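You operate a simulated robot arm through the tools that you are given. There is no shell and no other tool.

Carry out the task below with a simulated two-armed robot. There is one attempt and no reset: what you move stays moved.

## Task
Shake the white-capped tube and stand it back in its rack.
Fine: use the shaker: slide the blue block aside, work the lever till no dye lies at the bottom, slide the block back; the other tube stays in the rack, unmixed. Set down upright: what you pick out. Where these are worked on the way, their far stop is far enough and under half their travel is too little: blue block.

Only the result counts: the job must be done as asked and must still hold three seconds after the hand-in. Knocking over, shifting, dropping, spilling or breaking anything else fails it.

## Robot
Two 7-joint arms with fingered hands on one trunk that stands fixed in place. Base frame: the origin is at the foot of the trunk, x ahead of it, y to its left, z up. Units: mm, rad, N and s.
The left shoulder is at [25, 269, 1047], the right one opposite. Each reaches about 1298 mm from its shoulder. Payload 5 kg a hand.
The tool frame of a hand sits at the grasp point between the pads (the TCP): z along the fingers, y along the line on which they close. The tips reach 42 mm beyond it. The gripper opens to 208 mm; its body begins 119 mm behind the TCP. The gripper is a hand of 4 fingers: y runs from the thumb to the fingers, the wrist lies at [0, 0, -317] in the tool frame, and closing takes about 1.5 s.
Orientation is that of the tool frame in the base frame, as a unit quaternion [x, y, z, w]. With the fingers straight down and closing along the base's y, the tool's x points along the base's -x, its y along +y and its z along -z.

## Interface
- The arms move only by the tool nudge_tool. It takes "left_plan", "right_plan" or both (then of equal length, played together; a hand with none holds still); each is one flat list of numbers, 7 for each row, row after row: the turn, a rotation vector about the tool's x, y, z in rad, then the shift along the tool's x, y, z in mm, then the gripper command, from -1 (fully open) to 1 (shut), values between in proportion. In form: [ax, ay, az, x, y, z, hand, ax, ay, az, x, y, z, hand, ...]. A call has 1 to 20 rows; each row shifts and turns the commanded pose from where the row before left it, along the tool's axes as they then stand. A row lasts 0.2 s, in which the tool goes at most 50 mm and 0.15 rad; a call with a longer step from one row to the next is refused whole, and so is a gripper value outside its range. A pose out of reach is approached as far as the arm can. The call stops where the force on the tool passes 90 N (or 10 N more than at its start, if that is more) or the arm is blocked; 0.2 s more then pass. The fingers move at their own pace (about 153 mm/s each) and stop on an object; they squeeze with about 21 N. The grip force told is the motor's: it shows also when the fingers shut on nothing. Time passes only in rows, and 0.2 s behind the last, so rows that do not move let the fingers close. The reply holds the time, the measured pose of the TCP, the force on the tool along the base axes, the opening and the grip force, in the units named above and with some noise, with the torque about the TCP (base axes, N m) and any sound that the robot's microphone picked up, and new pictures: "pictures" is both (left out), scene, wrist or none (wrist: the cameras of the hands that moved).
- Cameras (640 x 400 px; columns grow to the right, rows downward): "scene" is now at [167.3, 33.9, 1336.5]; the picture's right is [0.34, -0.94, 0.00], its down [-0.30, -0.11, -0.95] and it looks along [0.89, 0.32, -0.32] (base axes); focal length 300 px, centre (320, 200). "left" rides on the left gripper at [-93, 1, -146] in its tool frame; the picture's right is [-0.01, -1.00, 0.00], its down [0.84, -0.01, -0.54] and it looks along [0.54, -0.01, 0.84] (tool axes); focal length 280 px, centre (320, 200). "right" rides on the right gripper at [93, 1, -146] in its tool frame; the picture's right is [-0.01, 1.00, 0.00], its down [-0.84, -0.01, -0.54] and it looks along [-0.54, -0.01, 0.84] (tool axes); focal length 280 px, centre (320, 200).
- lift_body(by): moves the trunk up (or, below 0, down) by that many mm; the arms and the scene camera ride with it, the base frame stays. It gives what a move gives, with no picture.
- preshape(shape, hand): the hand has 4 fingers and takes this shape, open, in about a second: jaw (thumb against the fingers, like two jaws); tri (thumb and two fingers); tip (a fingertip pinch); poke (one finger out to press); point (the index stretched); flat (the hand flat); cup (the hand cupped); fist (a fist). The gripper value then closes the fingers along that shape, each until it touches; the sizes above hold for jaw. It gives what a move gives, with no picture.
- pan_tilt(pan, tilt): turns the head with the scene camera to pan (to the left, within 1.396 rad either way) and tilt (down, from -0.506 to 1.204), counted from straight ahead of the robot (the tilt from the chest, where the trunk bows). It gives what a move gives, and a new picture of the scene camera.
- measure_at(camera, pixels): for up to 12 pixels [column, row] of the newest picture of that camera ("zoom" is the newest enlarged one), the place [x, y, z] in the base frame of the surface seen there, good to about 3 mm. No time passes.
- zoom(camera, box): a new picture of the part [left, top, right, bottom] of that camera's present view, enlarged. No time passes.
- close_job(): hands the job in; it is judged then, once.

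Open the grippers and draw the arms clear of the work before you hand the job in, unless the task says otherwise.

The tools are called after "Call:" as name(argument=value, ...) on one line, values as JSON. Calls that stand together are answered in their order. nudge_tool: Moves the arms, as the interface text tells. Its arguments: {"type":"object","properties":{"left_plan":{"type":"array","items":{"type":"number"}},"right_plan":{"type":"array","items":{"type":"number"}},"pictures":{"type":"string","enum":["both","scene","wrist","none"]}},"required":[]} The other tools are called the same way: lift_body (by) moves the trunk up or down; preshape (shape, hand) gives the hand a shape; pan_tilt (pan, tilt) turns the head that bears the scene camera; measure_at (camera, pixels) gives the place of the surface under pixels of a picture; zoom (camera, box) takes an enlarged picture of a part of a camera's view; close_job () hands the job in.

At the start:

```text
time: 0.0
left_ee_pos: [700.6, 564.7, 1206.1]
left_orientation: [-0.159, 0.987, 0.0, -0.001]
left_wrist_force: [0.4, 0.4, 0.7]
left_moment: [0.01, -0.03, 0.0]
left_finger_gap: 208.1
left_finger_force: 0.1
left_shape: jaw
right_ee_pos: [466.5, 0.1, 1256.2]
right_orientation: [-0.159, 0.987, 0.001, 0.0]
right_wrist_force: [0.7, 0.0, 0.0]
right_moment: [-0.01, 0.02, 0.02]
right_finger_gap: 208.0
right_finger_force: 0.0
right_shape: jaw
trunk travel left (down, up): [-425.0, 196.0]
head pan, tilt (commanded): [0.347, 0.325]
```

scene: 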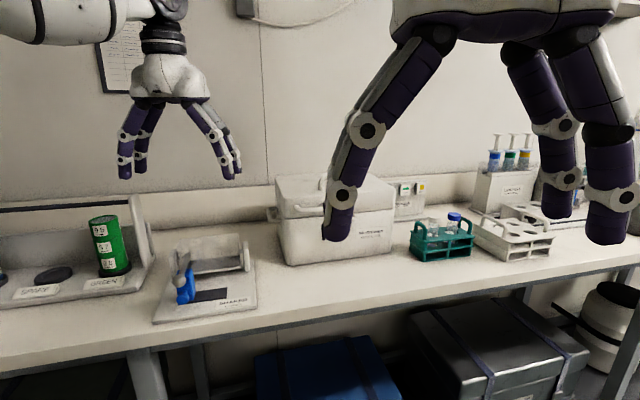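
right: 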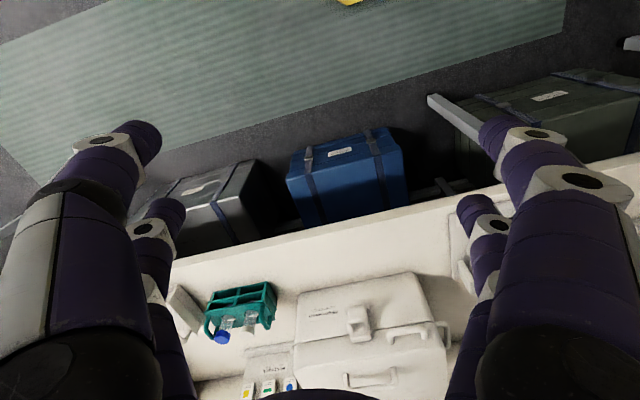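
left: 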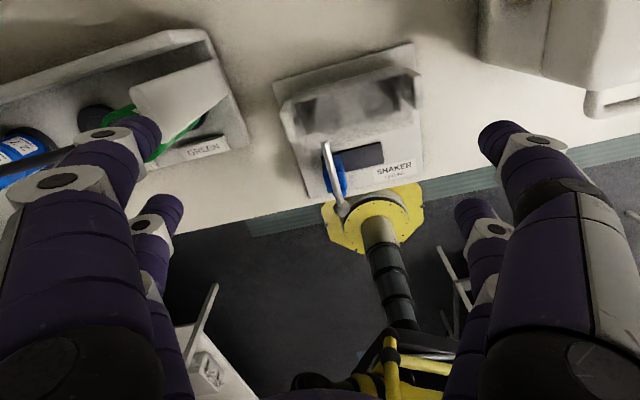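

The scene shows a teal rack with tubes near (440,235), and a shaker with a blue part near (190,280). I zoom in on both to understand them.

Call:
zoom(camera="scene", box=[390, 190, 500, 270])

Call:
zoom(camera="scene", box=[140, 220, 270, 330])

Call:
zoom(camera="left", box=[260, 30, 440, 220])

Call:
zoom(camera="right", box=[160, 260, 320, 360])

```text
5.00 times, centred on (445, 230) of scene
```

zoom: 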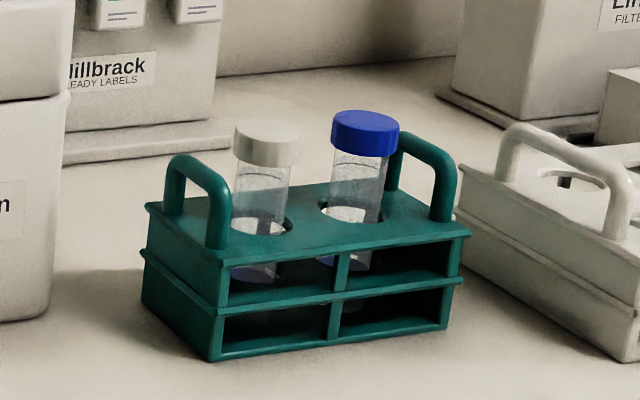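

```text
3.64 times, centred on (205, 275) of scene
```

zoom: 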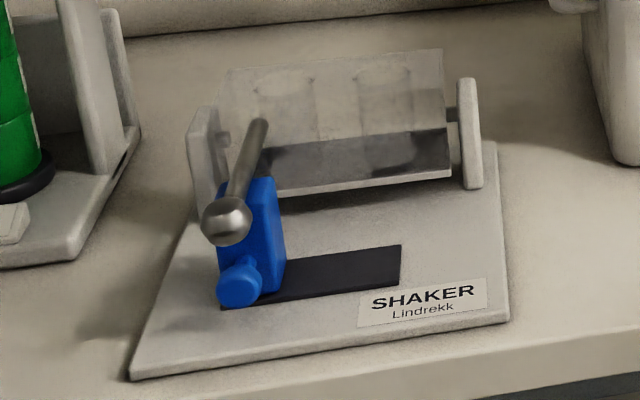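

```text
2.11 times, centred on (350, 125) of left
```

zoom: 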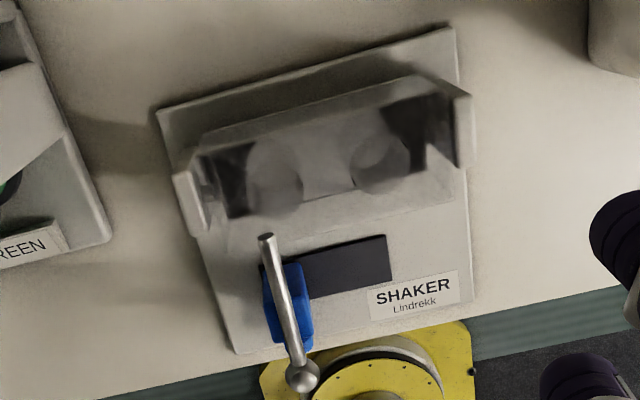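

```text
4.00 times, centred on (240, 310) of right
```

zoom: 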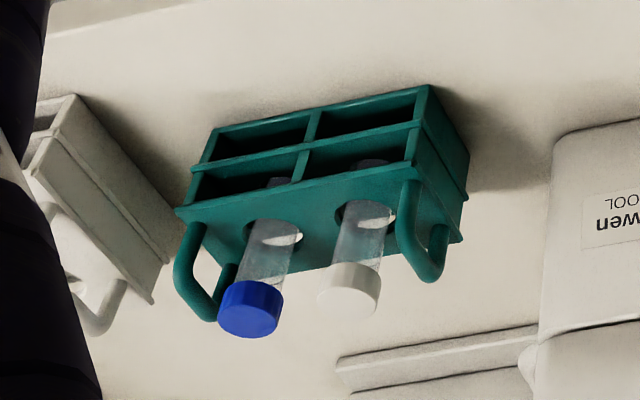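

The white-capped tube is the left one in the teal rack; the shaker has two tube holes in a clear cradle, a lever at its left end and the blue block under it. I measure key points.

Call:
measure_at(camera="scene", pixels=[[435, 219], [454, 215], [422, 232], [470, 246], [417, 256], [466, 252], [427, 262], [477, 236], [406, 238]])

Call:
measure_at(camera="left", pixels=[[335, 143], [345, 206], [342, 170], [355, 148], [381, 160], [335, 185], [315, 195], [305, 82], [390, 50], [412, 72], [285, 120], [420, 170]])

Call:
measure_at(camera="scene", pixels=[[193, 255], [186, 280], [189, 298], [194, 272], [222, 282], [199, 242], [218, 243], [236, 241], [182, 270], [235, 255], [155, 322], [256, 306]])

```text
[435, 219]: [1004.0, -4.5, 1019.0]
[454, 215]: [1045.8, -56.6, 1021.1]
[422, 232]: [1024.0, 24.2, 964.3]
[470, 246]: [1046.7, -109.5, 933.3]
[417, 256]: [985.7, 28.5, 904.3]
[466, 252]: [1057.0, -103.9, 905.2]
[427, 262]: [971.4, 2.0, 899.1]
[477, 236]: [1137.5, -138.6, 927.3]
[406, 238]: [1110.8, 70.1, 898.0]
```

```text
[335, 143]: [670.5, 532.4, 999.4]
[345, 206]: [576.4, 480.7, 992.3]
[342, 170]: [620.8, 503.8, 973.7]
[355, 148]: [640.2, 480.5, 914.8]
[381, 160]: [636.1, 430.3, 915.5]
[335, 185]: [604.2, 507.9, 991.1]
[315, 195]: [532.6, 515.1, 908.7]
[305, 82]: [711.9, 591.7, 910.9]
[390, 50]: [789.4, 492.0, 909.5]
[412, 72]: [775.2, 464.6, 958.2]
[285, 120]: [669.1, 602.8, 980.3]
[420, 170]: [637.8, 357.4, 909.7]
```

```text
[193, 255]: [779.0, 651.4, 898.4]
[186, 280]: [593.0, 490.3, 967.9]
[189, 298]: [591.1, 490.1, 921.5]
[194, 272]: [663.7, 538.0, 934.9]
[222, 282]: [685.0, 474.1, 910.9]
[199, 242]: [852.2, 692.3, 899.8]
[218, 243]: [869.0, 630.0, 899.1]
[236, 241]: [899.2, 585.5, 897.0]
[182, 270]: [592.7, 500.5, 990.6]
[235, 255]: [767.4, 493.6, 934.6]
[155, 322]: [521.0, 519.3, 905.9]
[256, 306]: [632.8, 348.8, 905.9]
```

The rack is around (1020,-30) and the shaker around (650,480), with its front edge running about (0.55,-0.83). I turn the head to the shaker for a better look, and move the right hand away to the right.

Call:
nudge_tool(right_plan=[0, 0, 0, 14, -42, 0, -1, 0, 0, 0, 14, -42, 0, -1, 0, 0, 0, 14, -42, 0, -1, 0, 0, 0, 14, -42, 0, -1, 0, 0, 0, 14, -42, 0, -1, 0, 0, 0, 14, -42, 0, -1, 0, 0, 0, 14, -42, 0, -1, 0, 0, 0, 14, -42, 0, -1], pictures="none")

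Call:
pan_tilt(pan=0.72, tilt=0.5)

```text
time: 1.8
left_ee_pos: [700.7, 562.4, 1206.6]
left_orientation: [-0.158, 0.987, 0.0, 0.001]
left_wrist_force: [-1.8, -1.1, 2.1]
left_moment: [0.19, -0.12, -0.02]
left_finger_gap: 207.8
left_finger_force: 0.0
left_shape: jaw
right_ee_pos: [463.9, -355.8, 1255.8]
right_orientation: [-0.16, 0.987, 0.0, 0.001]
right_wrist_force: [-0.8, -0.6, -0.4]
right_moment: [0.07, -0.03, 0.01]
right_finger_gap: 207.8
right_finger_force: 0.1
right_shape: jaw
trunk travel left (down, up): [-425.0, 196.0]
head pan, tilt (commanded): [0.347, 0.325]
```

```text
time: 2.6
left_ee_pos: [701.1, 564.2, 1204.9]
left_orientation: [-0.159, 0.987, 0.0, 0.0]
left_wrist_force: [-0.3, -0.6, 0.3]
left_moment: [0.0, 0.04, 0.01]
left_finger_gap: 207.9
left_finger_force: 0.0
left_shape: jaw
right_ee_pos: [464.8, -353.9, 1255.6]
right_orientation: [-0.159, 0.987, 0.0, 0.0]
right_wrist_force: [0.4, -0.1, -0.8]
right_moment: [0.04, 0.02, -0.03]
right_finger_gap: 208.0
right_finger_force: 0.1
right_shape: jaw
trunk travel left (down, up): [-425.0, 196.0]
head pan, tilt (commanded): [0.721, 0.499]
```

scene: 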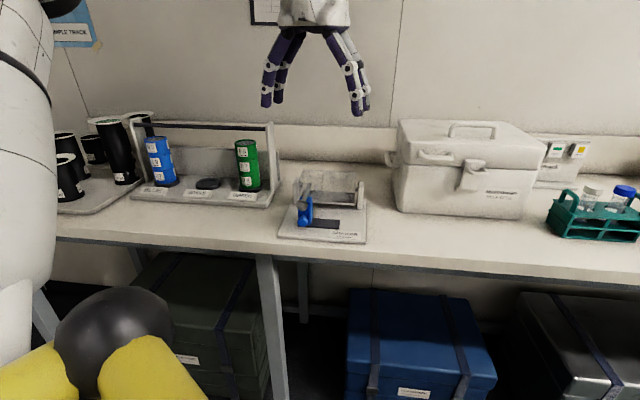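

The shaker is now central at about (325,205). I zoom in on it closely.

Call:
zoom(camera="scene", box=[272, 158, 376, 248])

```text
4.44 times, centred on (324, 203) of scene
```

zoom: 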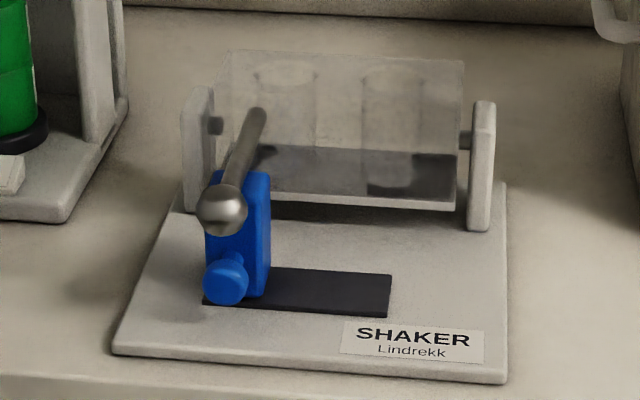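

I measure the shaker's parts in this zoom: ball (222,210), rod root (258,115), block knob (225,280), track end (390,290), posts and plate corners.

Call:
measure_at(camera="zoom", pixels=[[222, 210], [240, 160], [257, 115], [225, 280], [255, 178], [260, 240], [388, 276], [385, 314], [112, 352], [505, 380], [504, 188], [265, 295]])

Call:
measure_at(camera="zoom", pixels=[[195, 92], [486, 104], [485, 225], [195, 208], [230, 55], [463, 62], [285, 72], [392, 72], [455, 205], [280, 185], [220, 178], [465, 140]])

```text
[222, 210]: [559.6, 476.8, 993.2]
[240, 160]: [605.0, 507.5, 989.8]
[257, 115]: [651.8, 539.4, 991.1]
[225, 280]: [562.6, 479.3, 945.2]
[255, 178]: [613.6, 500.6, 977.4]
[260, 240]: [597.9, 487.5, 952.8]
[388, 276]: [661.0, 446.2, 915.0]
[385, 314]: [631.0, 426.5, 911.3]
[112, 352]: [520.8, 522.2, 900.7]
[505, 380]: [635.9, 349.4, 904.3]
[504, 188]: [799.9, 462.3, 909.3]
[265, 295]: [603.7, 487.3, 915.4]
```

```text
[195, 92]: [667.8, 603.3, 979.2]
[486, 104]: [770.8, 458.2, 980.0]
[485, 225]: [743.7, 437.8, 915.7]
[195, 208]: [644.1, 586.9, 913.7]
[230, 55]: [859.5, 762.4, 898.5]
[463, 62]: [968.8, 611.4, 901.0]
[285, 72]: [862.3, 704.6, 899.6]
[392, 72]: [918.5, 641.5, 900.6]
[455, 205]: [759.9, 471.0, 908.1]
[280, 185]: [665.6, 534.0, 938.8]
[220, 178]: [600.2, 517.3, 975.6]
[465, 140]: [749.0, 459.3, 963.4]
```

The block (top z≈977) sits under the lever rod, with a knob facing the front at z≈945; the track runs about 70 mm to the right. I look at what the left hand's tip shape looks like.

Call:
preshape(shape="tip", hand="left")

Call:
zoom(camera="scene", box=[220, 0, 412, 120])

Call:
zoom(camera="left", box=[0, 0, 640, 400])

```text
time: 3.5
left_ee_pos: [701.3, 565.0, 1205.0]
left_orientation: [-0.159, 0.987, -0.001, 0.0]
left_wrist_force: [0.5, -0.1, -0.1]
left_moment: [-0.01, -0.01, -0.02]
left_finger_gap: 207.8
left_finger_force: 0.1
left_shape: tip
right_ee_pos: [466.3, -353.4, 1255.2]
right_orientation: [-0.159, 0.987, -0.001, 0.0]
right_wrist_force: [-0.8, -0.4, -0.3]
right_moment: [-0.03, 0.01, 0.0]
right_finger_gap: 207.8
right_finger_force: 0.1
right_shape: jaw
trunk travel left (down, up): [-425.0, 196.0]
head pan, tilt (commanded): [0.721, 0.499]
```

```text
3.33 times, centred on (316, 60) of scene
```

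zoom: 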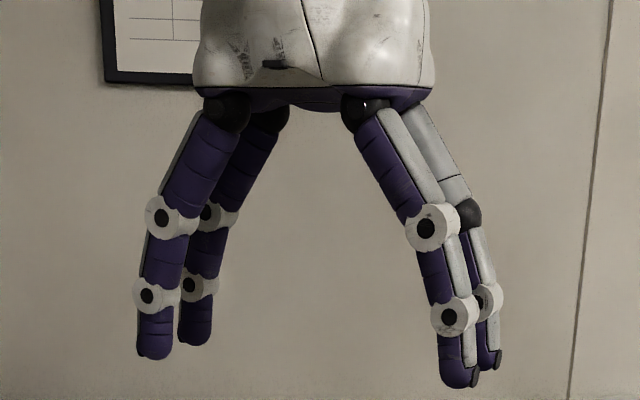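

```text
1.00 times, centred on (320, 200) of left (not enlarged: the box is as wide or as high as the picture)
```

zoom: 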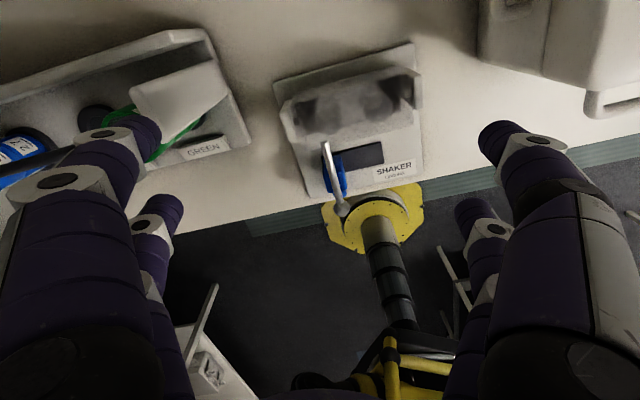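

The hand has two fingers on each side. I close it in the tip shape (in free air) to see how the fingers meet.

Call:
nudge_tool(left_plan=[0, 0, 0, 0, 0, 0, 1, 0, 0, 0, 0, 0, 0, 1, 0, 0, 0, 0, 0, 0, 1, 0, 0, 0, 0, 0, 0, 1, 0, 0, 0, 0, 0, 0, 1, 0, 0, 0, 0, 0, 0, 1, 0, 0, 0, 0, 0, 0, 1, 0, 0, 0, 0, 0, 0, 1])

Call:
zoom(camera="scene", box=[220, 0, 412, 120])

```text
time: 5.3
left_ee_pos: [700.7, 564.3, 1205.3]
left_orientation: [-0.158, 0.987, 0.0, 0.0]
left_wrist_force: [0.2, 0.2, 0.4]
left_moment: [0.0, 0.0, 0.03]
left_finger_gap: 0.1
left_finger_force: 20.7
left_shape: tip
right_ee_pos: [465.1, -353.3, 1254.8]
right_orientation: [-0.159, 0.987, 0.001, 0.001]
right_wrist_force: [0.5, 0.2, -0.1]
right_moment: [-0.03, 0.0, -0.04]
right_finger_gap: 207.8
right_finger_force: 0.1
right_shape: jaw
trunk travel left (down, up): [-425.0, 196.0]
head pan, tilt (commanded): [0.721, 0.499]
```

scene: 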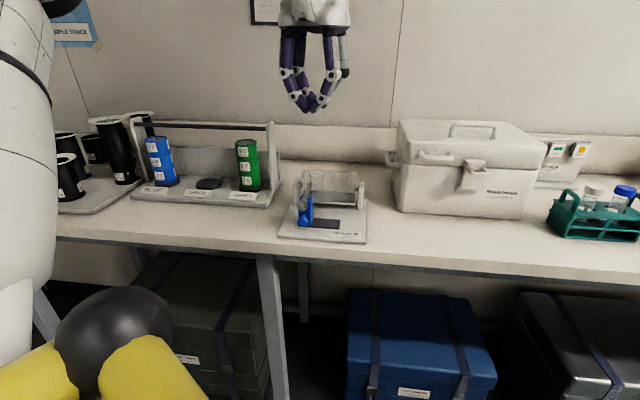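
left: 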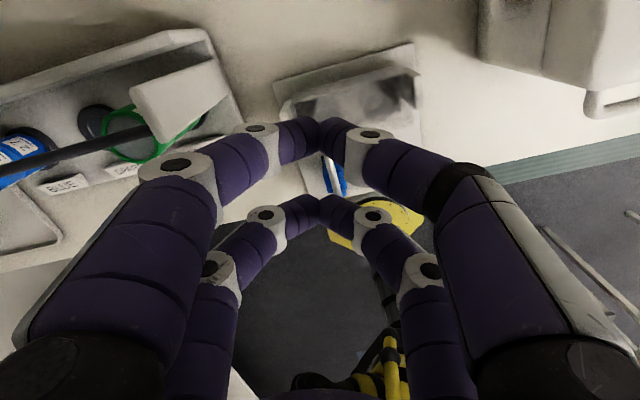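

```text
3.33 times, centred on (316, 60) of scene
```

zoom: 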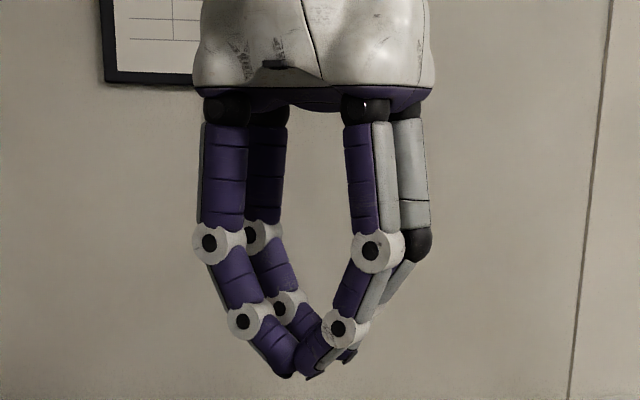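

Both finger pairs close against each other, meeting at (320,130) and (320,205) in the wrist view. I measure the fingertip places, and try the other shapes.

Call:
measure_at(camera="left", pixels=[[312, 133], [328, 133], [312, 205], [328, 207], [300, 145], [345, 145]])

Call:
preshape(shape="poke", hand="left")

Call:
zoom(camera="scene", box=[220, 0, 412, 120])

Call:
zoom(camera="left", box=[0, 0, 640, 400])

```text
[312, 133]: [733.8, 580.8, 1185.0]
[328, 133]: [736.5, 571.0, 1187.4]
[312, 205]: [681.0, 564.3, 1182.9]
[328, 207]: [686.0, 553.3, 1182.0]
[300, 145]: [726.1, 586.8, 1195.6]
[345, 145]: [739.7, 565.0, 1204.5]
```

```text
time: 6.2
left_ee_pos: [700.5, 564.6, 1205.0]
left_orientation: [-0.159, 0.987, 0.0, 0.0]
left_wrist_force: [0.7, -0.3, -0.6]
left_moment: [0.01, 0.01, -0.02]
left_finger_gap: 0.0
left_finger_force: 0.1
left_shape: poke
right_ee_pos: [465.4, -354.5, 1255.9]
right_orientation: [-0.159, 0.987, 0.001, -0.001]
right_wrist_force: [0.1, -0.3, 1.4]
right_moment: [-0.02, 0.02, 0.0]
right_finger_gap: 207.9
right_finger_force: 0.1
right_shape: jaw
trunk travel left (down, up): [-425.0, 196.0]
head pan, tilt (commanded): [0.721, 0.499]
```

```text
3.33 times, centred on (316, 60) of scene
```

zoom: 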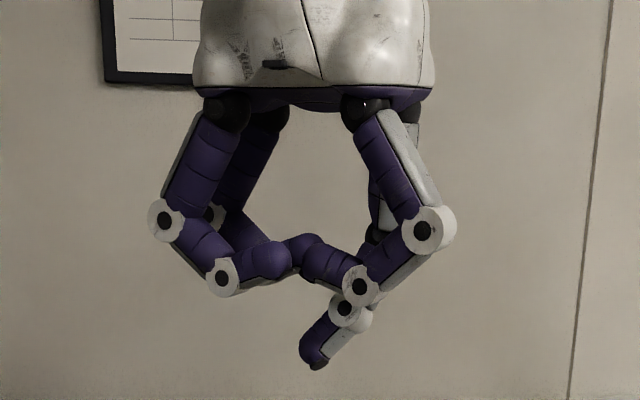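

```text
1.00 times, centred on (320, 200) of left (not enlarged: the box is as wide or as high as the picture)
```

zoom: 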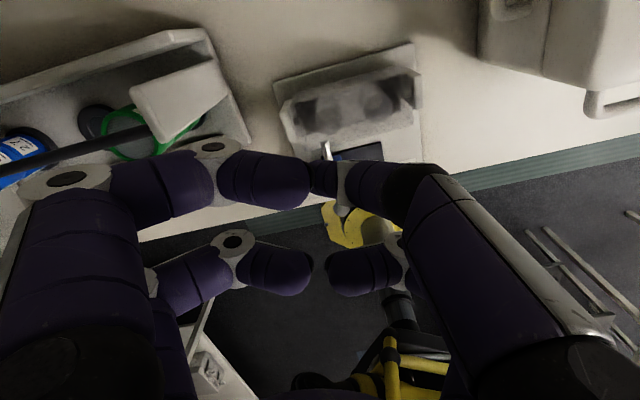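

In poke one finger sticks out diagonally. I check the "point" shape too.

Call:
preshape(shape="point", hand="left")

Call:
zoom(camera="scene", box=[220, 0, 412, 120])

Call:
zoom(camera="left", box=[0, 0, 640, 400])

```text
time: 7.2
left_ee_pos: [700.7, 564.7, 1204.4]
left_orientation: [-0.159, 0.987, 0.0, 0.0]
left_wrist_force: [-0.2, -0.6, 0.7]
left_moment: [-0.03, 0.04, -0.03]
left_finger_gap: 201.5
left_finger_force: 0.0
left_shape: point
right_ee_pos: [465.1, -352.8, 1255.5]
right_orientation: [-0.158, 0.987, 0.0, 0.0]
right_wrist_force: [-0.4, -0.7, 0.1]
right_moment: [0.01, 0.0, -0.01]
right_finger_gap: 207.9
right_finger_force: 0.1
right_shape: jaw
trunk travel left (down, up): [-425.0, 196.0]
head pan, tilt (commanded): [0.721, 0.499]
```

```text
3.33 times, centred on (316, 60) of scene
```

zoom: 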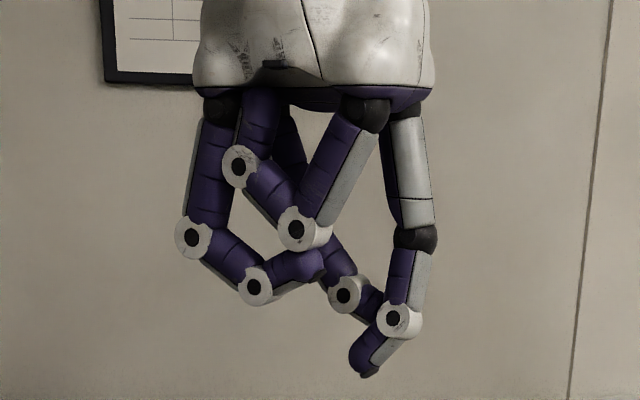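

```text
1.00 times, centred on (320, 200) of left (not enlarged: the box is as wide or as high as the picture)
```

zoom: 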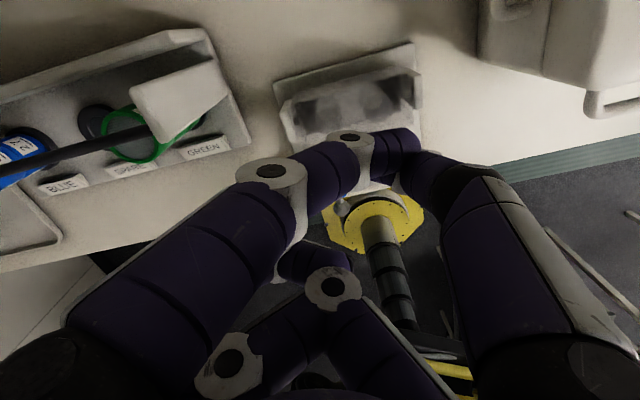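

The fingers may still be settling; I let half a second pass with the hand open.

Call:
nudge_tool(left_plan=[0, 0, 0, 0, 0, 0, -1, 0, 0, 0, 0, 0, 0, -1, 0, 0, 0, 0, 0, 0, -1, 0, 0, 0, 0, 0, 0, -1, 0, 0, 0, 0, 0, 0, -1], pictures="wrist")

Call:
zoom(camera="scene", box=[220, 0, 412, 120])

```text
time: 8.3
left_ee_pos: [701.3, 565.4, 1204.9]
left_orientation: [-0.159, 0.987, -0.001, 0.0]
left_wrist_force: [0.4, -0.1, -0.5]
left_moment: [-0.02, -0.01, 0.0]
left_finger_gap: 201.7
left_finger_force: 0.1
left_shape: point
right_ee_pos: [464.7, -354.3, 1254.8]
right_orientation: [-0.159, 0.987, 0.0, 0.001]
right_wrist_force: [0.3, 0.1, -0.4]
right_moment: [0.0, 0.01, 0.01]
right_finger_gap: 207.9
right_finger_force: 0.1
right_shape: jaw
trunk travel left (down, up): [-425.0, 196.0]
head pan, tilt (commanded): [0.721, 0.499]
```

left: 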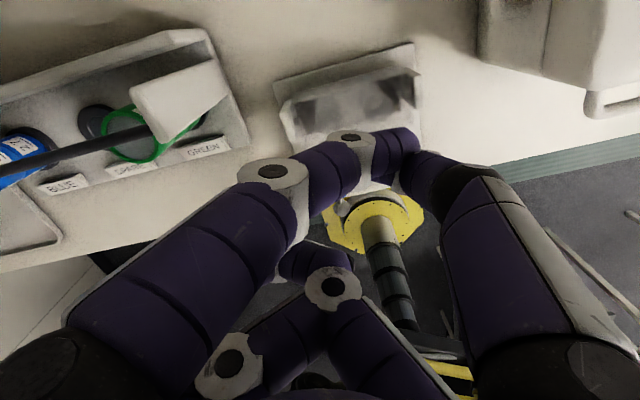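

```text
3.33 times, centred on (316, 60) of scene
```

zoom: 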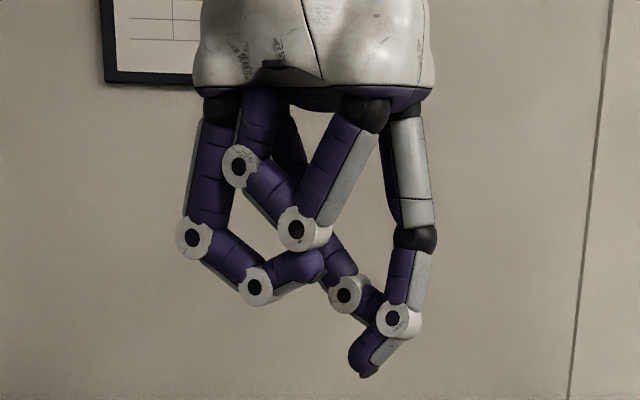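

The point shape crosses fingers and isn't handy. I try "tri" and look at it closed.

Call:
preshape(shape="tri", hand="left")

Call:
zoom(camera="left", box=[0, 0, 640, 400])

Call:
nudge_tool(left_plan=[0, 0, 0, 0, 0, 0, 0.6, 0, 0, 0, 0, 0, 0, 0.6, 0, 0, 0, 0, 0, 0, 0.6, 0, 0, 0, 0, 0, 0, 0.6, 0, 0, 0, 0, 0, 0, 0.6, 0, 0, 0, 0, 0, 0, 0.6, 0, 0, 0, 0, 0, 0, 0.6, 0, 0, 0, 0, 0, 0, 0.6], pictures="wrist")

Call:
zoom(camera="scene", box=[220, 0, 412, 120])

```text
time: 9.2
left_ee_pos: [701.5, 565.4, 1204.6]
left_orientation: [-0.159, 0.987, 0.0, 0.0]
left_wrist_force: [0.3, 0.3, 0.1]
left_moment: [-0.03, -0.03, -0.01]
left_finger_gap: 207.8
left_finger_force: 0.1
left_shape: tri
right_ee_pos: [466.3, -352.7, 1255.3]
right_orientation: [-0.159, 0.987, 0.0, 0.0]
right_wrist_force: [-0.1, 0.0, 0.0]
right_moment: [0.02, 0.0, -0.02]
right_finger_gap: 207.8
right_finger_force: 0.1
right_shape: jaw
trunk travel left (down, up): [-425.0, 196.0]
head pan, tilt (commanded): [0.721, 0.499]
```

```text
1.00 times, centred on (320, 200) of left (not enlarged: the box is as wide or as high as the picture)
```

zoom: 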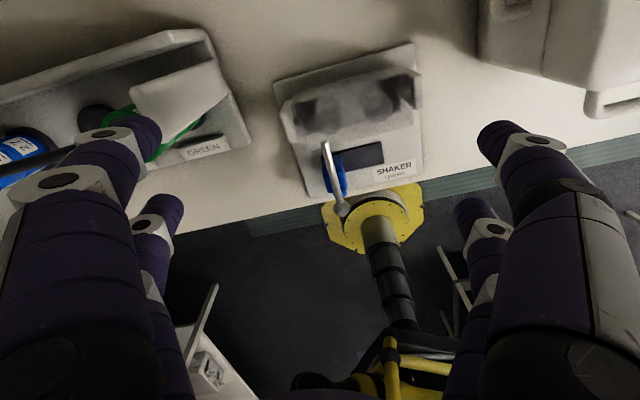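

```text
time: 11.1
left_ee_pos: [700.7, 565.1, 1205.6]
left_orientation: [-0.158, 0.987, 0.0, 0.0]
left_wrist_force: [-0.4, 0.2, 0.1]
left_moment: [-0.01, -0.01, 0.01]
left_finger_gap: 42.2
left_finger_force: 0.0
left_shape: tri
right_ee_pos: [465.4, -354.2, 1255.0]
right_orientation: [-0.158, 0.987, 0.0, 0.0]
right_wrist_force: [-0.4, -0.4, -0.1]
right_moment: [0.04, 0.0, 0.02]
right_finger_gap: 207.8
right_finger_force: 0.1
right_shape: jaw
trunk travel left (down, up): [-425.0, 196.0]
head pan, tilt (commanded): [0.721, 0.499]
```

left: 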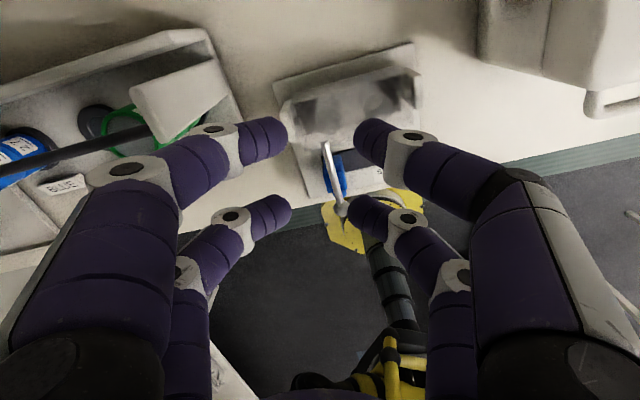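

```text
3.33 times, centred on (316, 60) of scene
```

zoom: 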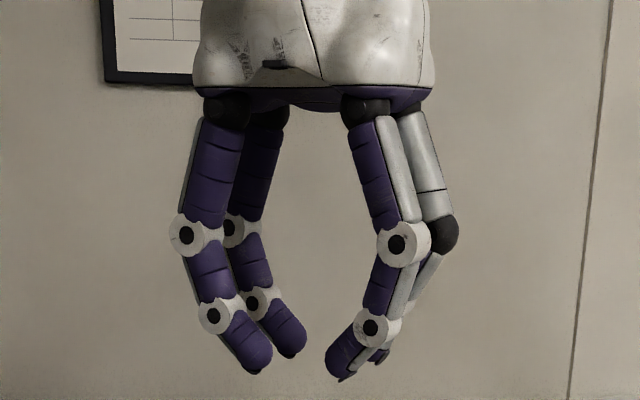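

In tri all four fingers still act as two pairs. I measure the fingertips to know the pair spacing.

Call:
measure_at(camera="left", pixels=[[278, 135], [365, 135], [280, 210], [358, 212], [270, 120], [270, 150], [280, 196], [280, 222], [250, 145], [400, 150]])

```text
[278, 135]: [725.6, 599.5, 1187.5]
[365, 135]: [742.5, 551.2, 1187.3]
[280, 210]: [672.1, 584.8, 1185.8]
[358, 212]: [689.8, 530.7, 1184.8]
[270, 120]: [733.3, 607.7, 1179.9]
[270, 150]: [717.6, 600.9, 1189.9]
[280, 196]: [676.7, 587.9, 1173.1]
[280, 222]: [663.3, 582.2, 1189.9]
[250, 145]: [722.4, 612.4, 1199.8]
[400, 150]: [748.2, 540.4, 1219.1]
```

Finger pairs sit at about x=±28 in the tool frame, ~22 mm thick, so a tube must be gripped by one pair only. I turn the head to the rack to measure its tubes and handles.

Call:
pan_tilt(pan=0.0, tilt=0.4)

Call:
zoom(camera="scene", box=[270, 150, 400, 231])

```text
time: 12.1
left_ee_pos: [701.7, 565.7, 1205.4]
left_orientation: [-0.158, 0.987, 0.001, -0.001]
left_wrist_force: [-0.4, 0.5, 0.3]
left_moment: [0.01, -0.02, -0.01]
left_finger_gap: 42.0
left_finger_force: 0.1
left_shape: tri
right_ee_pos: [466.4, -354.4, 1256.2]
right_orientation: [-0.158, 0.987, 0.0, 0.0]
right_wrist_force: [-0.1, -0.4, -0.4]
right_moment: [0.02, -0.04, -0.01]
right_finger_gap: 208.1
right_finger_force: 0.1
right_shape: jaw
trunk travel left (down, up): [-425.0, 196.0]
head pan, tilt (commanded): [0.0, 0.4]
```

scene: 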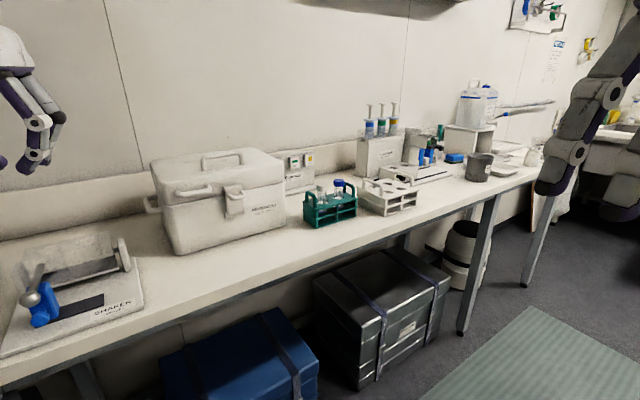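

```text
4.92 times, centred on (335, 190) of scene
```

zoom: 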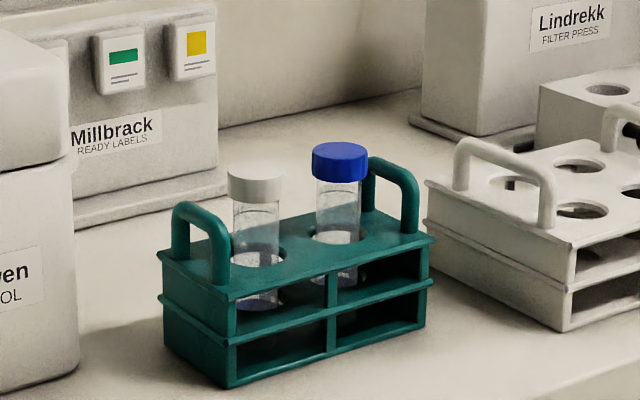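

Clear view of the rack: white cap at (257,185), blue cap at (340,160), handles at (200,230) and (395,180). I measure these.

Call:
measure_at(camera="zoom", pixels=[[257, 172], [257, 190], [233, 187], [280, 187], [340, 146], [340, 170], [255, 225], [185, 207], [222, 246], [375, 160], [412, 185], [230, 298]])

Call:
measure_at(camera="zoom", pixels=[[430, 240], [162, 255], [230, 383], [422, 325], [300, 270], [210, 265], [240, 255], [283, 252], [262, 248], [335, 225], [220, 280], [405, 235]])

```text
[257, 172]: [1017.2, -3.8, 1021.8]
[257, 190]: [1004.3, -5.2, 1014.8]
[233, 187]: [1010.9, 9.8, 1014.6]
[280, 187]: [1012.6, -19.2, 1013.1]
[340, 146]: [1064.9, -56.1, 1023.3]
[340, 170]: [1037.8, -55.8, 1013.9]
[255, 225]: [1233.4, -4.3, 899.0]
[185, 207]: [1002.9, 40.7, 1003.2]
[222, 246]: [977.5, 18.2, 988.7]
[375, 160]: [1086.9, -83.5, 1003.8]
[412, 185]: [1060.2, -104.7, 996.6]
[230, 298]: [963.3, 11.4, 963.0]
```

```text
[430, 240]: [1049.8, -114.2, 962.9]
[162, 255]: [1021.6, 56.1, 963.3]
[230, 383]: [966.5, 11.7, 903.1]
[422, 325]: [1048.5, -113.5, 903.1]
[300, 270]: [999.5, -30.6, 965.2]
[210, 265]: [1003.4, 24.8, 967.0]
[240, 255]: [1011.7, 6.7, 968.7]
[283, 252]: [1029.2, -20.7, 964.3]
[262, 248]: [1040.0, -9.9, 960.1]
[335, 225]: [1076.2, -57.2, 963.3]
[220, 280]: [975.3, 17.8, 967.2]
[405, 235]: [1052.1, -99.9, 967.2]
```

Rack row runs along (0.556,-0.831); white tube axis is at about (1020,-5), cap top z≈1022, handle tops ≈1004. The right arm suits the block and lever from the front, so I test the right hand's poke shape and look at it.

Call:
preshape(shape="poke", hand="right")

Call:
pan_tilt(pan=-0.75, tilt=0.2)

Call:
nudge_tool(right_plan=[0, 0, 0, 0, 0, 0, -1, 0, 0, 0, 0, 0, 0, -1, 0, 0, 0, 0, 0, 0, -1, 0, 0, 0, 0, 0, 0, -1], pictures="both")

```text
time: 13.0
left_ee_pos: [700.0, 565.3, 1205.3]
left_orientation: [-0.159, 0.987, 0.0, 0.001]
left_wrist_force: [0.0, -0.7, 0.1]
left_moment: [0.01, 0.0, -0.01]
left_finger_gap: 42.3
left_finger_force: 0.1
left_shape: tri
right_ee_pos: [463.8, -353.5, 1256.5]
right_orientation: [-0.159, 0.987, -0.001, 0.0]
right_wrist_force: [-0.4, -0.1, -0.2]
right_moment: [0.02, 0.0, -0.02]
right_finger_gap: 0.2
right_finger_force: 0.0
right_shape: poke
trunk travel left (down, up): [-425.0, 196.0]
head pan, tilt (commanded): [0.0, 0.4]
```

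```text
time: 14.1
left_ee_pos: [701.1, 564.6, 1205.0]
left_orientation: [-0.16, 0.987, 0.0, 0.0]
left_wrist_force: [0.2, 0.5, -0.2]
left_moment: [0.0, 0.04, 0.01]
left_finger_gap: 42.4
left_finger_force: 0.0
left_shape: tri
right_ee_pos: [464.8, -354.5, 1255.1]
right_orientation: [-0.16, 0.987, 0.0, 0.001]
right_wrist_force: [-0.4, 0.1, -1.1]
right_moment: [0.01, -0.01, 0.0]
right_finger_gap: 0.0
right_finger_force: 0.0
right_shape: poke
trunk travel left (down, up): [-425.0, 196.0]
head pan, tilt (commanded): [-0.75, 0.201]
```

scene: 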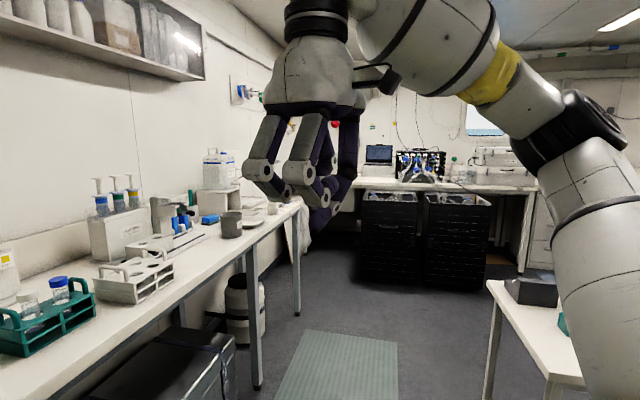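

```text
time: 15.1
left_ee_pos: [701.2, 564.1, 1205.4]
left_orientation: [-0.159, 0.987, 0.0, 0.0]
left_wrist_force: [0.4, 0.1, 0.6]
left_moment: [-0.01, 0.02, -0.01]
left_finger_gap: 42.0
left_finger_force: 0.1
left_shape: tri
right_ee_pos: [465.4, -354.2, 1255.4]
right_orientation: [-0.16, 0.987, 0.0, 0.0]
right_wrist_force: [-0.9, -0.8, -0.2]
right_moment: [0.01, 0.02, -0.01]
right_finger_gap: 0.0
right_finger_force: 0.0
right_shape: poke
trunk travel left (down, up): [-425.0, 196.0]
head pan, tilt (commanded): [-0.75, 0.201]
```

scene: 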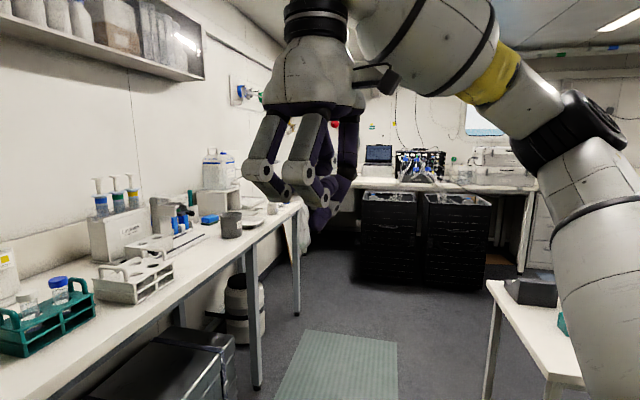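
right: 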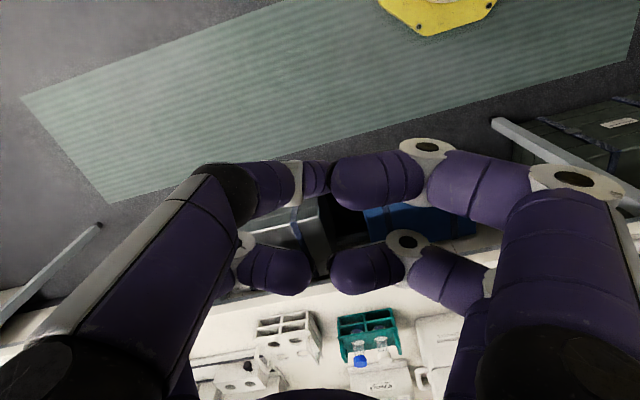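

I zoom in on the right hand and measure the poking finger's direction.

Call:
zoom(camera="scene", box=[220, 90, 400, 250])

Call:
measure_at(camera="right", pixels=[[315, 170], [315, 190], [300, 185], [270, 180], [240, 190], [345, 180], [290, 270], [350, 270], [380, 175]])

```text
2.50 times, centred on (310, 170) of scene
```

zoom: 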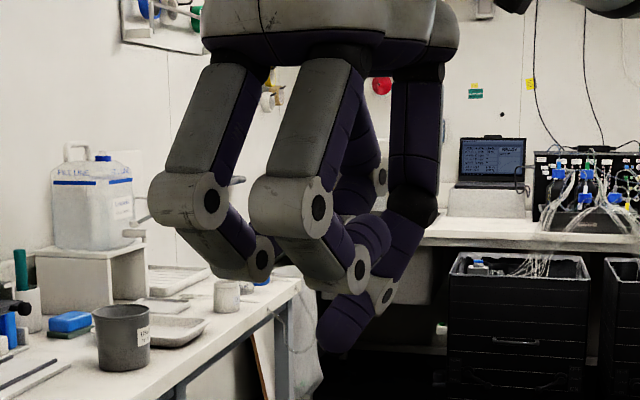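

```text
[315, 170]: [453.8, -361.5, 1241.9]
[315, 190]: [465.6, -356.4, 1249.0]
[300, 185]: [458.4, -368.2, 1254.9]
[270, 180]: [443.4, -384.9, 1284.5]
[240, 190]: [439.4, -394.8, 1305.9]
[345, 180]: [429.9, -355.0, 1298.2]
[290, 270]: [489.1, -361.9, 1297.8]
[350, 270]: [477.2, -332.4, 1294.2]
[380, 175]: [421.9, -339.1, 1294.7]
```

The poke finger leads the other fingers by about 60 mm, good for slipping under the lever. Now I set the left hand to jaw at a ~42 mm gap to see its pad alignment, and turn the head back to the rack.

Call:
preshape(shape="jaw", hand="left")

Call:
pan_tilt(pan=0.3, tilt=0.35)

Call:
nudge_tool(left_plan=[0, 0, 0, 0, 0, 0, 0.65, 0, 0, 0, 0, 0, 0, 0.65, 0, 0, 0, 0, 0, 0, 0.65, 0, 0, 0, 0, 0, 0, 0.65, 0, 0, 0, 0, 0, 0, 0.65, 0, 0, 0, 0, 0, 0, 0.65, 0, 0, 0, 0, 0, 0, 0.65], pictures="both")

Call:
zoom(camera="scene", box=[0, 0, 160, 200])

```text
time: 16.0
left_ee_pos: [700.9, 565.0, 1205.4]
left_orientation: [-0.159, 0.987, 0.0, 0.0]
left_wrist_force: [0.1, 0.5, -0.9]
left_moment: [0.02, 0.0, 0.0]
left_finger_gap: 208.1
left_finger_force: 0.0
left_shape: jaw
right_ee_pos: [464.8, -354.6, 1255.3]
right_orientation: [-0.16, 0.987, 0.001, 0.0]
right_wrist_force: [0.2, -0.2, 0.2]
right_moment: [-0.01, 0.0, -0.01]
right_finger_gap: 0.0
right_finger_force: 0.1
right_shape: poke
trunk travel left (down, up): [-425.0, 196.0]
head pan, tilt (commanded): [-0.75, 0.201]
```

```text
time: 17.3
left_ee_pos: [700.1, 563.7, 1205.2]
left_orientation: [-0.159, 0.987, 0.001, 0.0]
left_wrist_force: [-0.8, 0.9, 0.1]
left_moment: [0.01, 0.01, -0.02]
left_finger_gap: 208.0
left_finger_force: 0.0
left_shape: jaw
right_ee_pos: [465.4, -353.3, 1255.0]
right_orientation: [-0.159, 0.987, -0.001, 0.001]
right_wrist_force: [-1.0, 0.1, 0.1]
right_moment: [0.0, 0.05, 0.0]
right_finger_gap: 0.1
right_finger_force: 0.1
right_shape: poke
trunk travel left (down, up): [-425.0, 196.0]
head pan, tilt (commanded): [0.3, 0.351]
```

scene: 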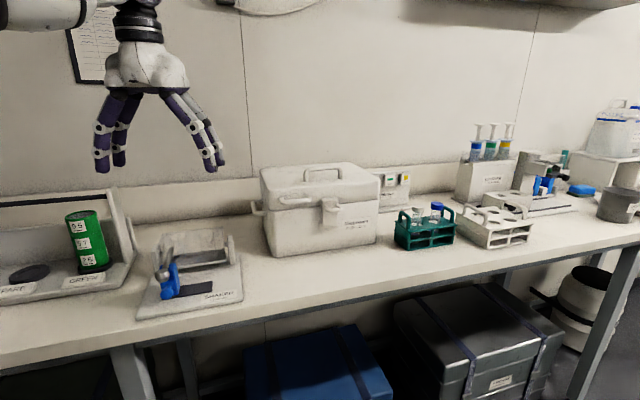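

```text
time: 18.9
left_ee_pos: [701.6, 564.6, 1205.3]
left_orientation: [-0.159, 0.987, 0.0, 0.0]
left_wrist_force: [-0.6, -0.2, -0.6]
left_moment: [0.03, 0.0, 0.02]
left_finger_gap: 37.0
left_finger_force: 0.2
left_shape: jaw
right_ee_pos: [465.3, -353.9, 1255.9]
right_orientation: [-0.159, 0.987, 0.0, 0.0]
right_wrist_force: [-1.2, -0.3, 0.0]
right_moment: [0.01, 0.0, 0.0]
right_finger_gap: 0.0
right_finger_force: 0.1
right_shape: poke
trunk travel left (down, up): [-425.0, 196.0]
head pan, tilt (commanded): [0.3, 0.351]
```

scene: 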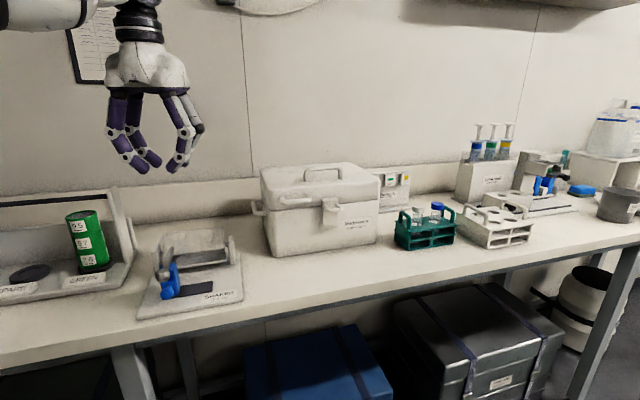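
left: 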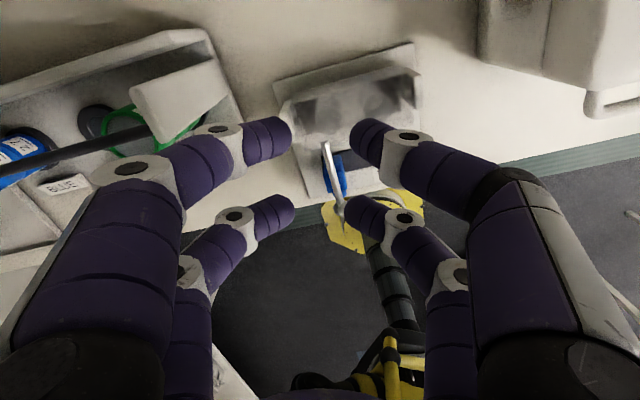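

```text
2.00 times, centred on (80, 100) of scene
```

zoom: 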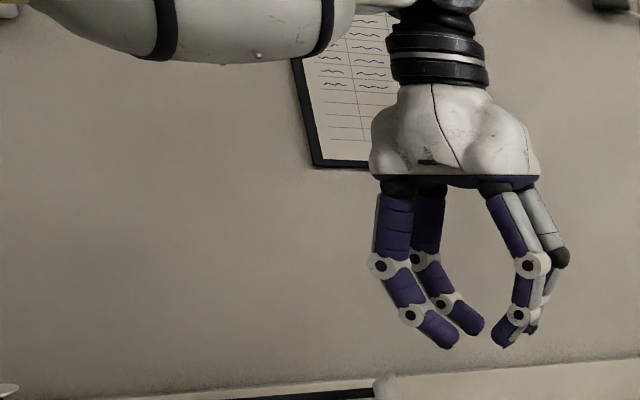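

Jaw behaves the same, with tips curling in. I measure the cool box and the bench edge for clearance.

Call:
measure_at(camera="scene", pixels=[[320, 172], [262, 175], [380, 182], [278, 255], [375, 242], [345, 170], [140, 345], [300, 300], [180, 330], [135, 155], [172, 168], [253, 213]])

```text
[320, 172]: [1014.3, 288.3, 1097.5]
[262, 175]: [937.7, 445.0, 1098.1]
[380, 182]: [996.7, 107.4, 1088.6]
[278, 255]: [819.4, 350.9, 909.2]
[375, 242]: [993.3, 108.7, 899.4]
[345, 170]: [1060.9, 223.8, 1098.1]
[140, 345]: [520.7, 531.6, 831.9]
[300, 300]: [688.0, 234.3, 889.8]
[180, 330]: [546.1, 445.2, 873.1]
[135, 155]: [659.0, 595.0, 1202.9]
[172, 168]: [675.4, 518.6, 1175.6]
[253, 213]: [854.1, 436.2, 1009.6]
```

Box top is ≈1100 and the bench edge lies ~22 mm in front of the shaker plate. I now turn the left hand (yaw 0.588, then tilt 0.611 forward) in place.

Call:
nudge_tool(left_plan=[0, 0, 0.147, 0, 0, 0, 0.23, 0, 0, 0.147, 0, 0, 0, 0.23, 0, 0, 0.147, 0, 0, 0, 0.23, 0, 0, 0.147, 0, 0, 0, 0.23, 0, -0.1222, 0, 0, 0, 0, 0.23, 0, -0.1222, 0, 0, 0, 0, 0.23, 0, -0.1222, 0, 0, 0, 0, 0.23, 0, -0.1222, 0, 0, 0, 0, 0.23, 0, -0.1222, 0, 0, 0, 0, 0.23], pictures="scene")

```text
time: 20.9
left_ee_pos: [699.7, 565.8, 1204.6]
left_orientation: [0.127, 0.945, -0.04, 0.3]
left_wrist_force: [0.1, 0.2, -0.5]
left_moment: [-0.09, -0.01, -0.04]
left_finger_gap: 79.9
left_finger_force: 0.1
left_shape: jaw
right_ee_pos: [464.6, -351.7, 1257.3]
right_orientation: [-0.159, 0.987, 0.0, 0.0]
right_wrist_force: [-0.5, 0.4, 1.7]
right_moment: [-0.12, -0.06, 0.02]
right_finger_gap: 0.1
right_finger_force: 0.0
right_shape: poke
trunk travel left (down, up): [-425.0, 196.0]
head pan, tilt (commanded): [0.3, 0.351]
```

scene: 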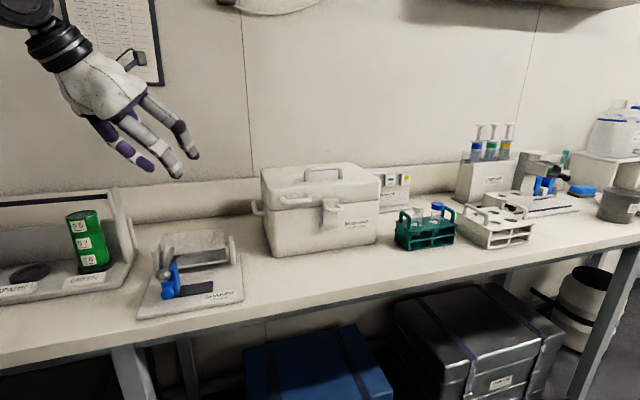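

Orientation is as planned (fingers pointing forward-down at 35°). I now carry the left hand right and then forward to above the rack.

Call:
nudge_tool(left_plan=[0, 0, 0, -14.1, -44.0, 9.87, 0.23, 0, 0, 0, -14.1, -44.0, 9.87, 0.23, 0, 0, 0, -14.1, -44.0, 9.87, 0.23, 0, 0, 0, -14.1, -44.0, 9.87, 0.23, 0, 0, 0, -14.1, -44.0, 9.87, 0.23, 0, 0, 0, -14.1, -44.0, 9.87, 0.23, 0, 0, 0, -14.1, -44.0, 9.87, 0.23, 0, 0, 0, -14.1, -44.0, 9.87, 0.23, 0, 0, 0, -14.1, -44.0, 9.87, 0.23, 0, 0, 0, -14.1, -44.0, 9.87, 0.23, 0, 0, 0, -14.1, -44.0, 9.87, 0.23, 0, 0, 0, -14.1, -44.0, 9.87, 0.23, 0, 0, 0, -27.8, 10.4, 30.65, 0.23, 0, 0, 0, -27.8, 10.4, 30.65, 0.23, 0, 0, 0, -27.8, 10.4, 30.65, 0.23, 0, 0, 0, -27.8, 10.4, 30.65, 0.23, 0, 0, 0, -27.8, 10.4, 30.65, 0.23, 0, 0, 0, -27.8, 10.4, 30.65, 0.23], pictures="both")

```text
time: 24.7
left_ee_pos: [881.0, 228.8, 1184.6]
left_orientation: [0.129, 0.944, -0.041, 0.3]
left_wrist_force: [-2.9, -3.1, 3.0]
left_moment: [0.31, -0.13, 0.23]
left_finger_gap: 79.8
left_finger_force: 0.0
left_shape: jaw
left hand out of reach, approached as far as the arm can: row 9, 10, 11, 12, 13, 14, 15, 16, 17, 18
right_ee_pos: [462.6, -355.5, 1256.7]
right_orientation: [-0.159, 0.987, 0.001, 0.001]
right_wrist_force: [-2.3, -0.6, 0.8]
right_moment: [0.19, -0.46, 0.05]
right_finger_gap: 0.0
right_finger_force: 0.0
right_shape: poke
trunk travel left (down, up): [-425.0, 196.0]
head pan, tilt (commanded): [0.3, 0.351]
```

scene: 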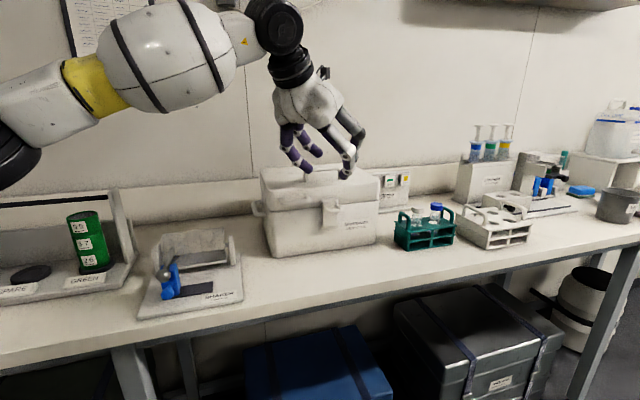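
left: 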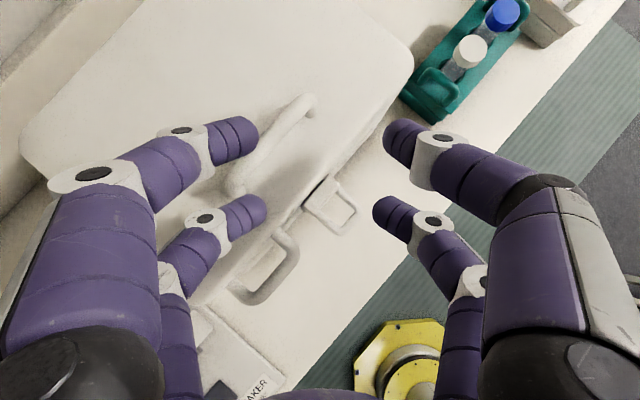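

The left arm ran out of reach over the cool box (881,229,1185), likely because the wrist sits high above the shoulder. I raise the trunk so the shoulders come closer to wrist height.

Call:
lift_body(by=190)

```text
time: 26.8
left_ee_pos: [877.3, 230.6, 1383.5]
left_orientation: [0.129, 0.942, -0.04, 0.306]
left_wrist_force: [-0.1, 0.2, 0.0]
left_moment: [0.0, 0.01, -0.01]
left_finger_gap: 79.8
left_finger_force: 0.0
left_shape: jaw
right_ee_pos: [467.1, -354.5, 1446.2]
right_orientation: [-0.16, 0.987, 0.001, 0.0]
right_wrist_force: [-0.2, -0.1, 0.0]
right_moment: [-0.02, 0.03, -0.03]
right_finger_gap: 0.0
right_finger_force: 0.2
right_shape: poke
trunk travel left (down, up): [-615.0, 6.0]
head pan, tilt (commanded): [0.3, 0.351]
```

I send a still row to see whether the commanded pose equals the measured pose.

Call:
nudge_tool(left_plan=[0, 0, 0, 0, 0, 0, 0.23, 0, 0, 0, 0, 0, 0, 0.23], pictures="scene")

```text
time: 27.4
left_ee_pos: [875.9, 231.5, 1385.3]
left_orientation: [0.129, 0.942, -0.04, 0.307]
left_wrist_force: [-1.3, 0.0, -0.7]
left_moment: [-0.02, 0.02, 0.01]
left_finger_gap: 79.9
left_finger_force: 0.1
left_shape: jaw
right_ee_pos: [467.1, -353.3, 1445.9]
right_orientation: [-0.158, 0.987, 0.0, 0.0]
right_wrist_force: [0.1, -0.2, 0.3]
right_moment: [-0.03, -0.03, -0.03]
right_finger_gap: 0.3
right_finger_force: 0.1
right_shape: poke
trunk travel left (down, up): [-615.0, 6.0]
head pan, tilt (commanded): [0.3, 0.351]
```

scene: 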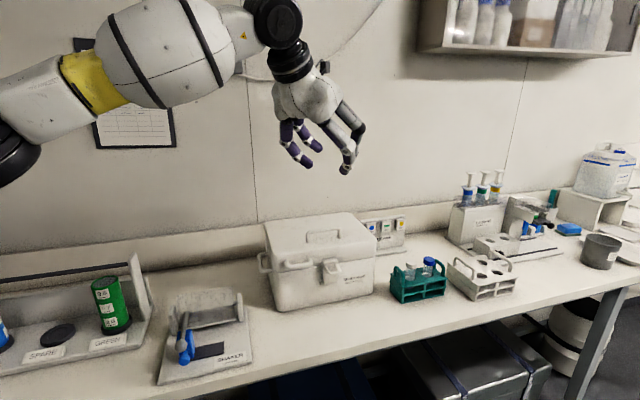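

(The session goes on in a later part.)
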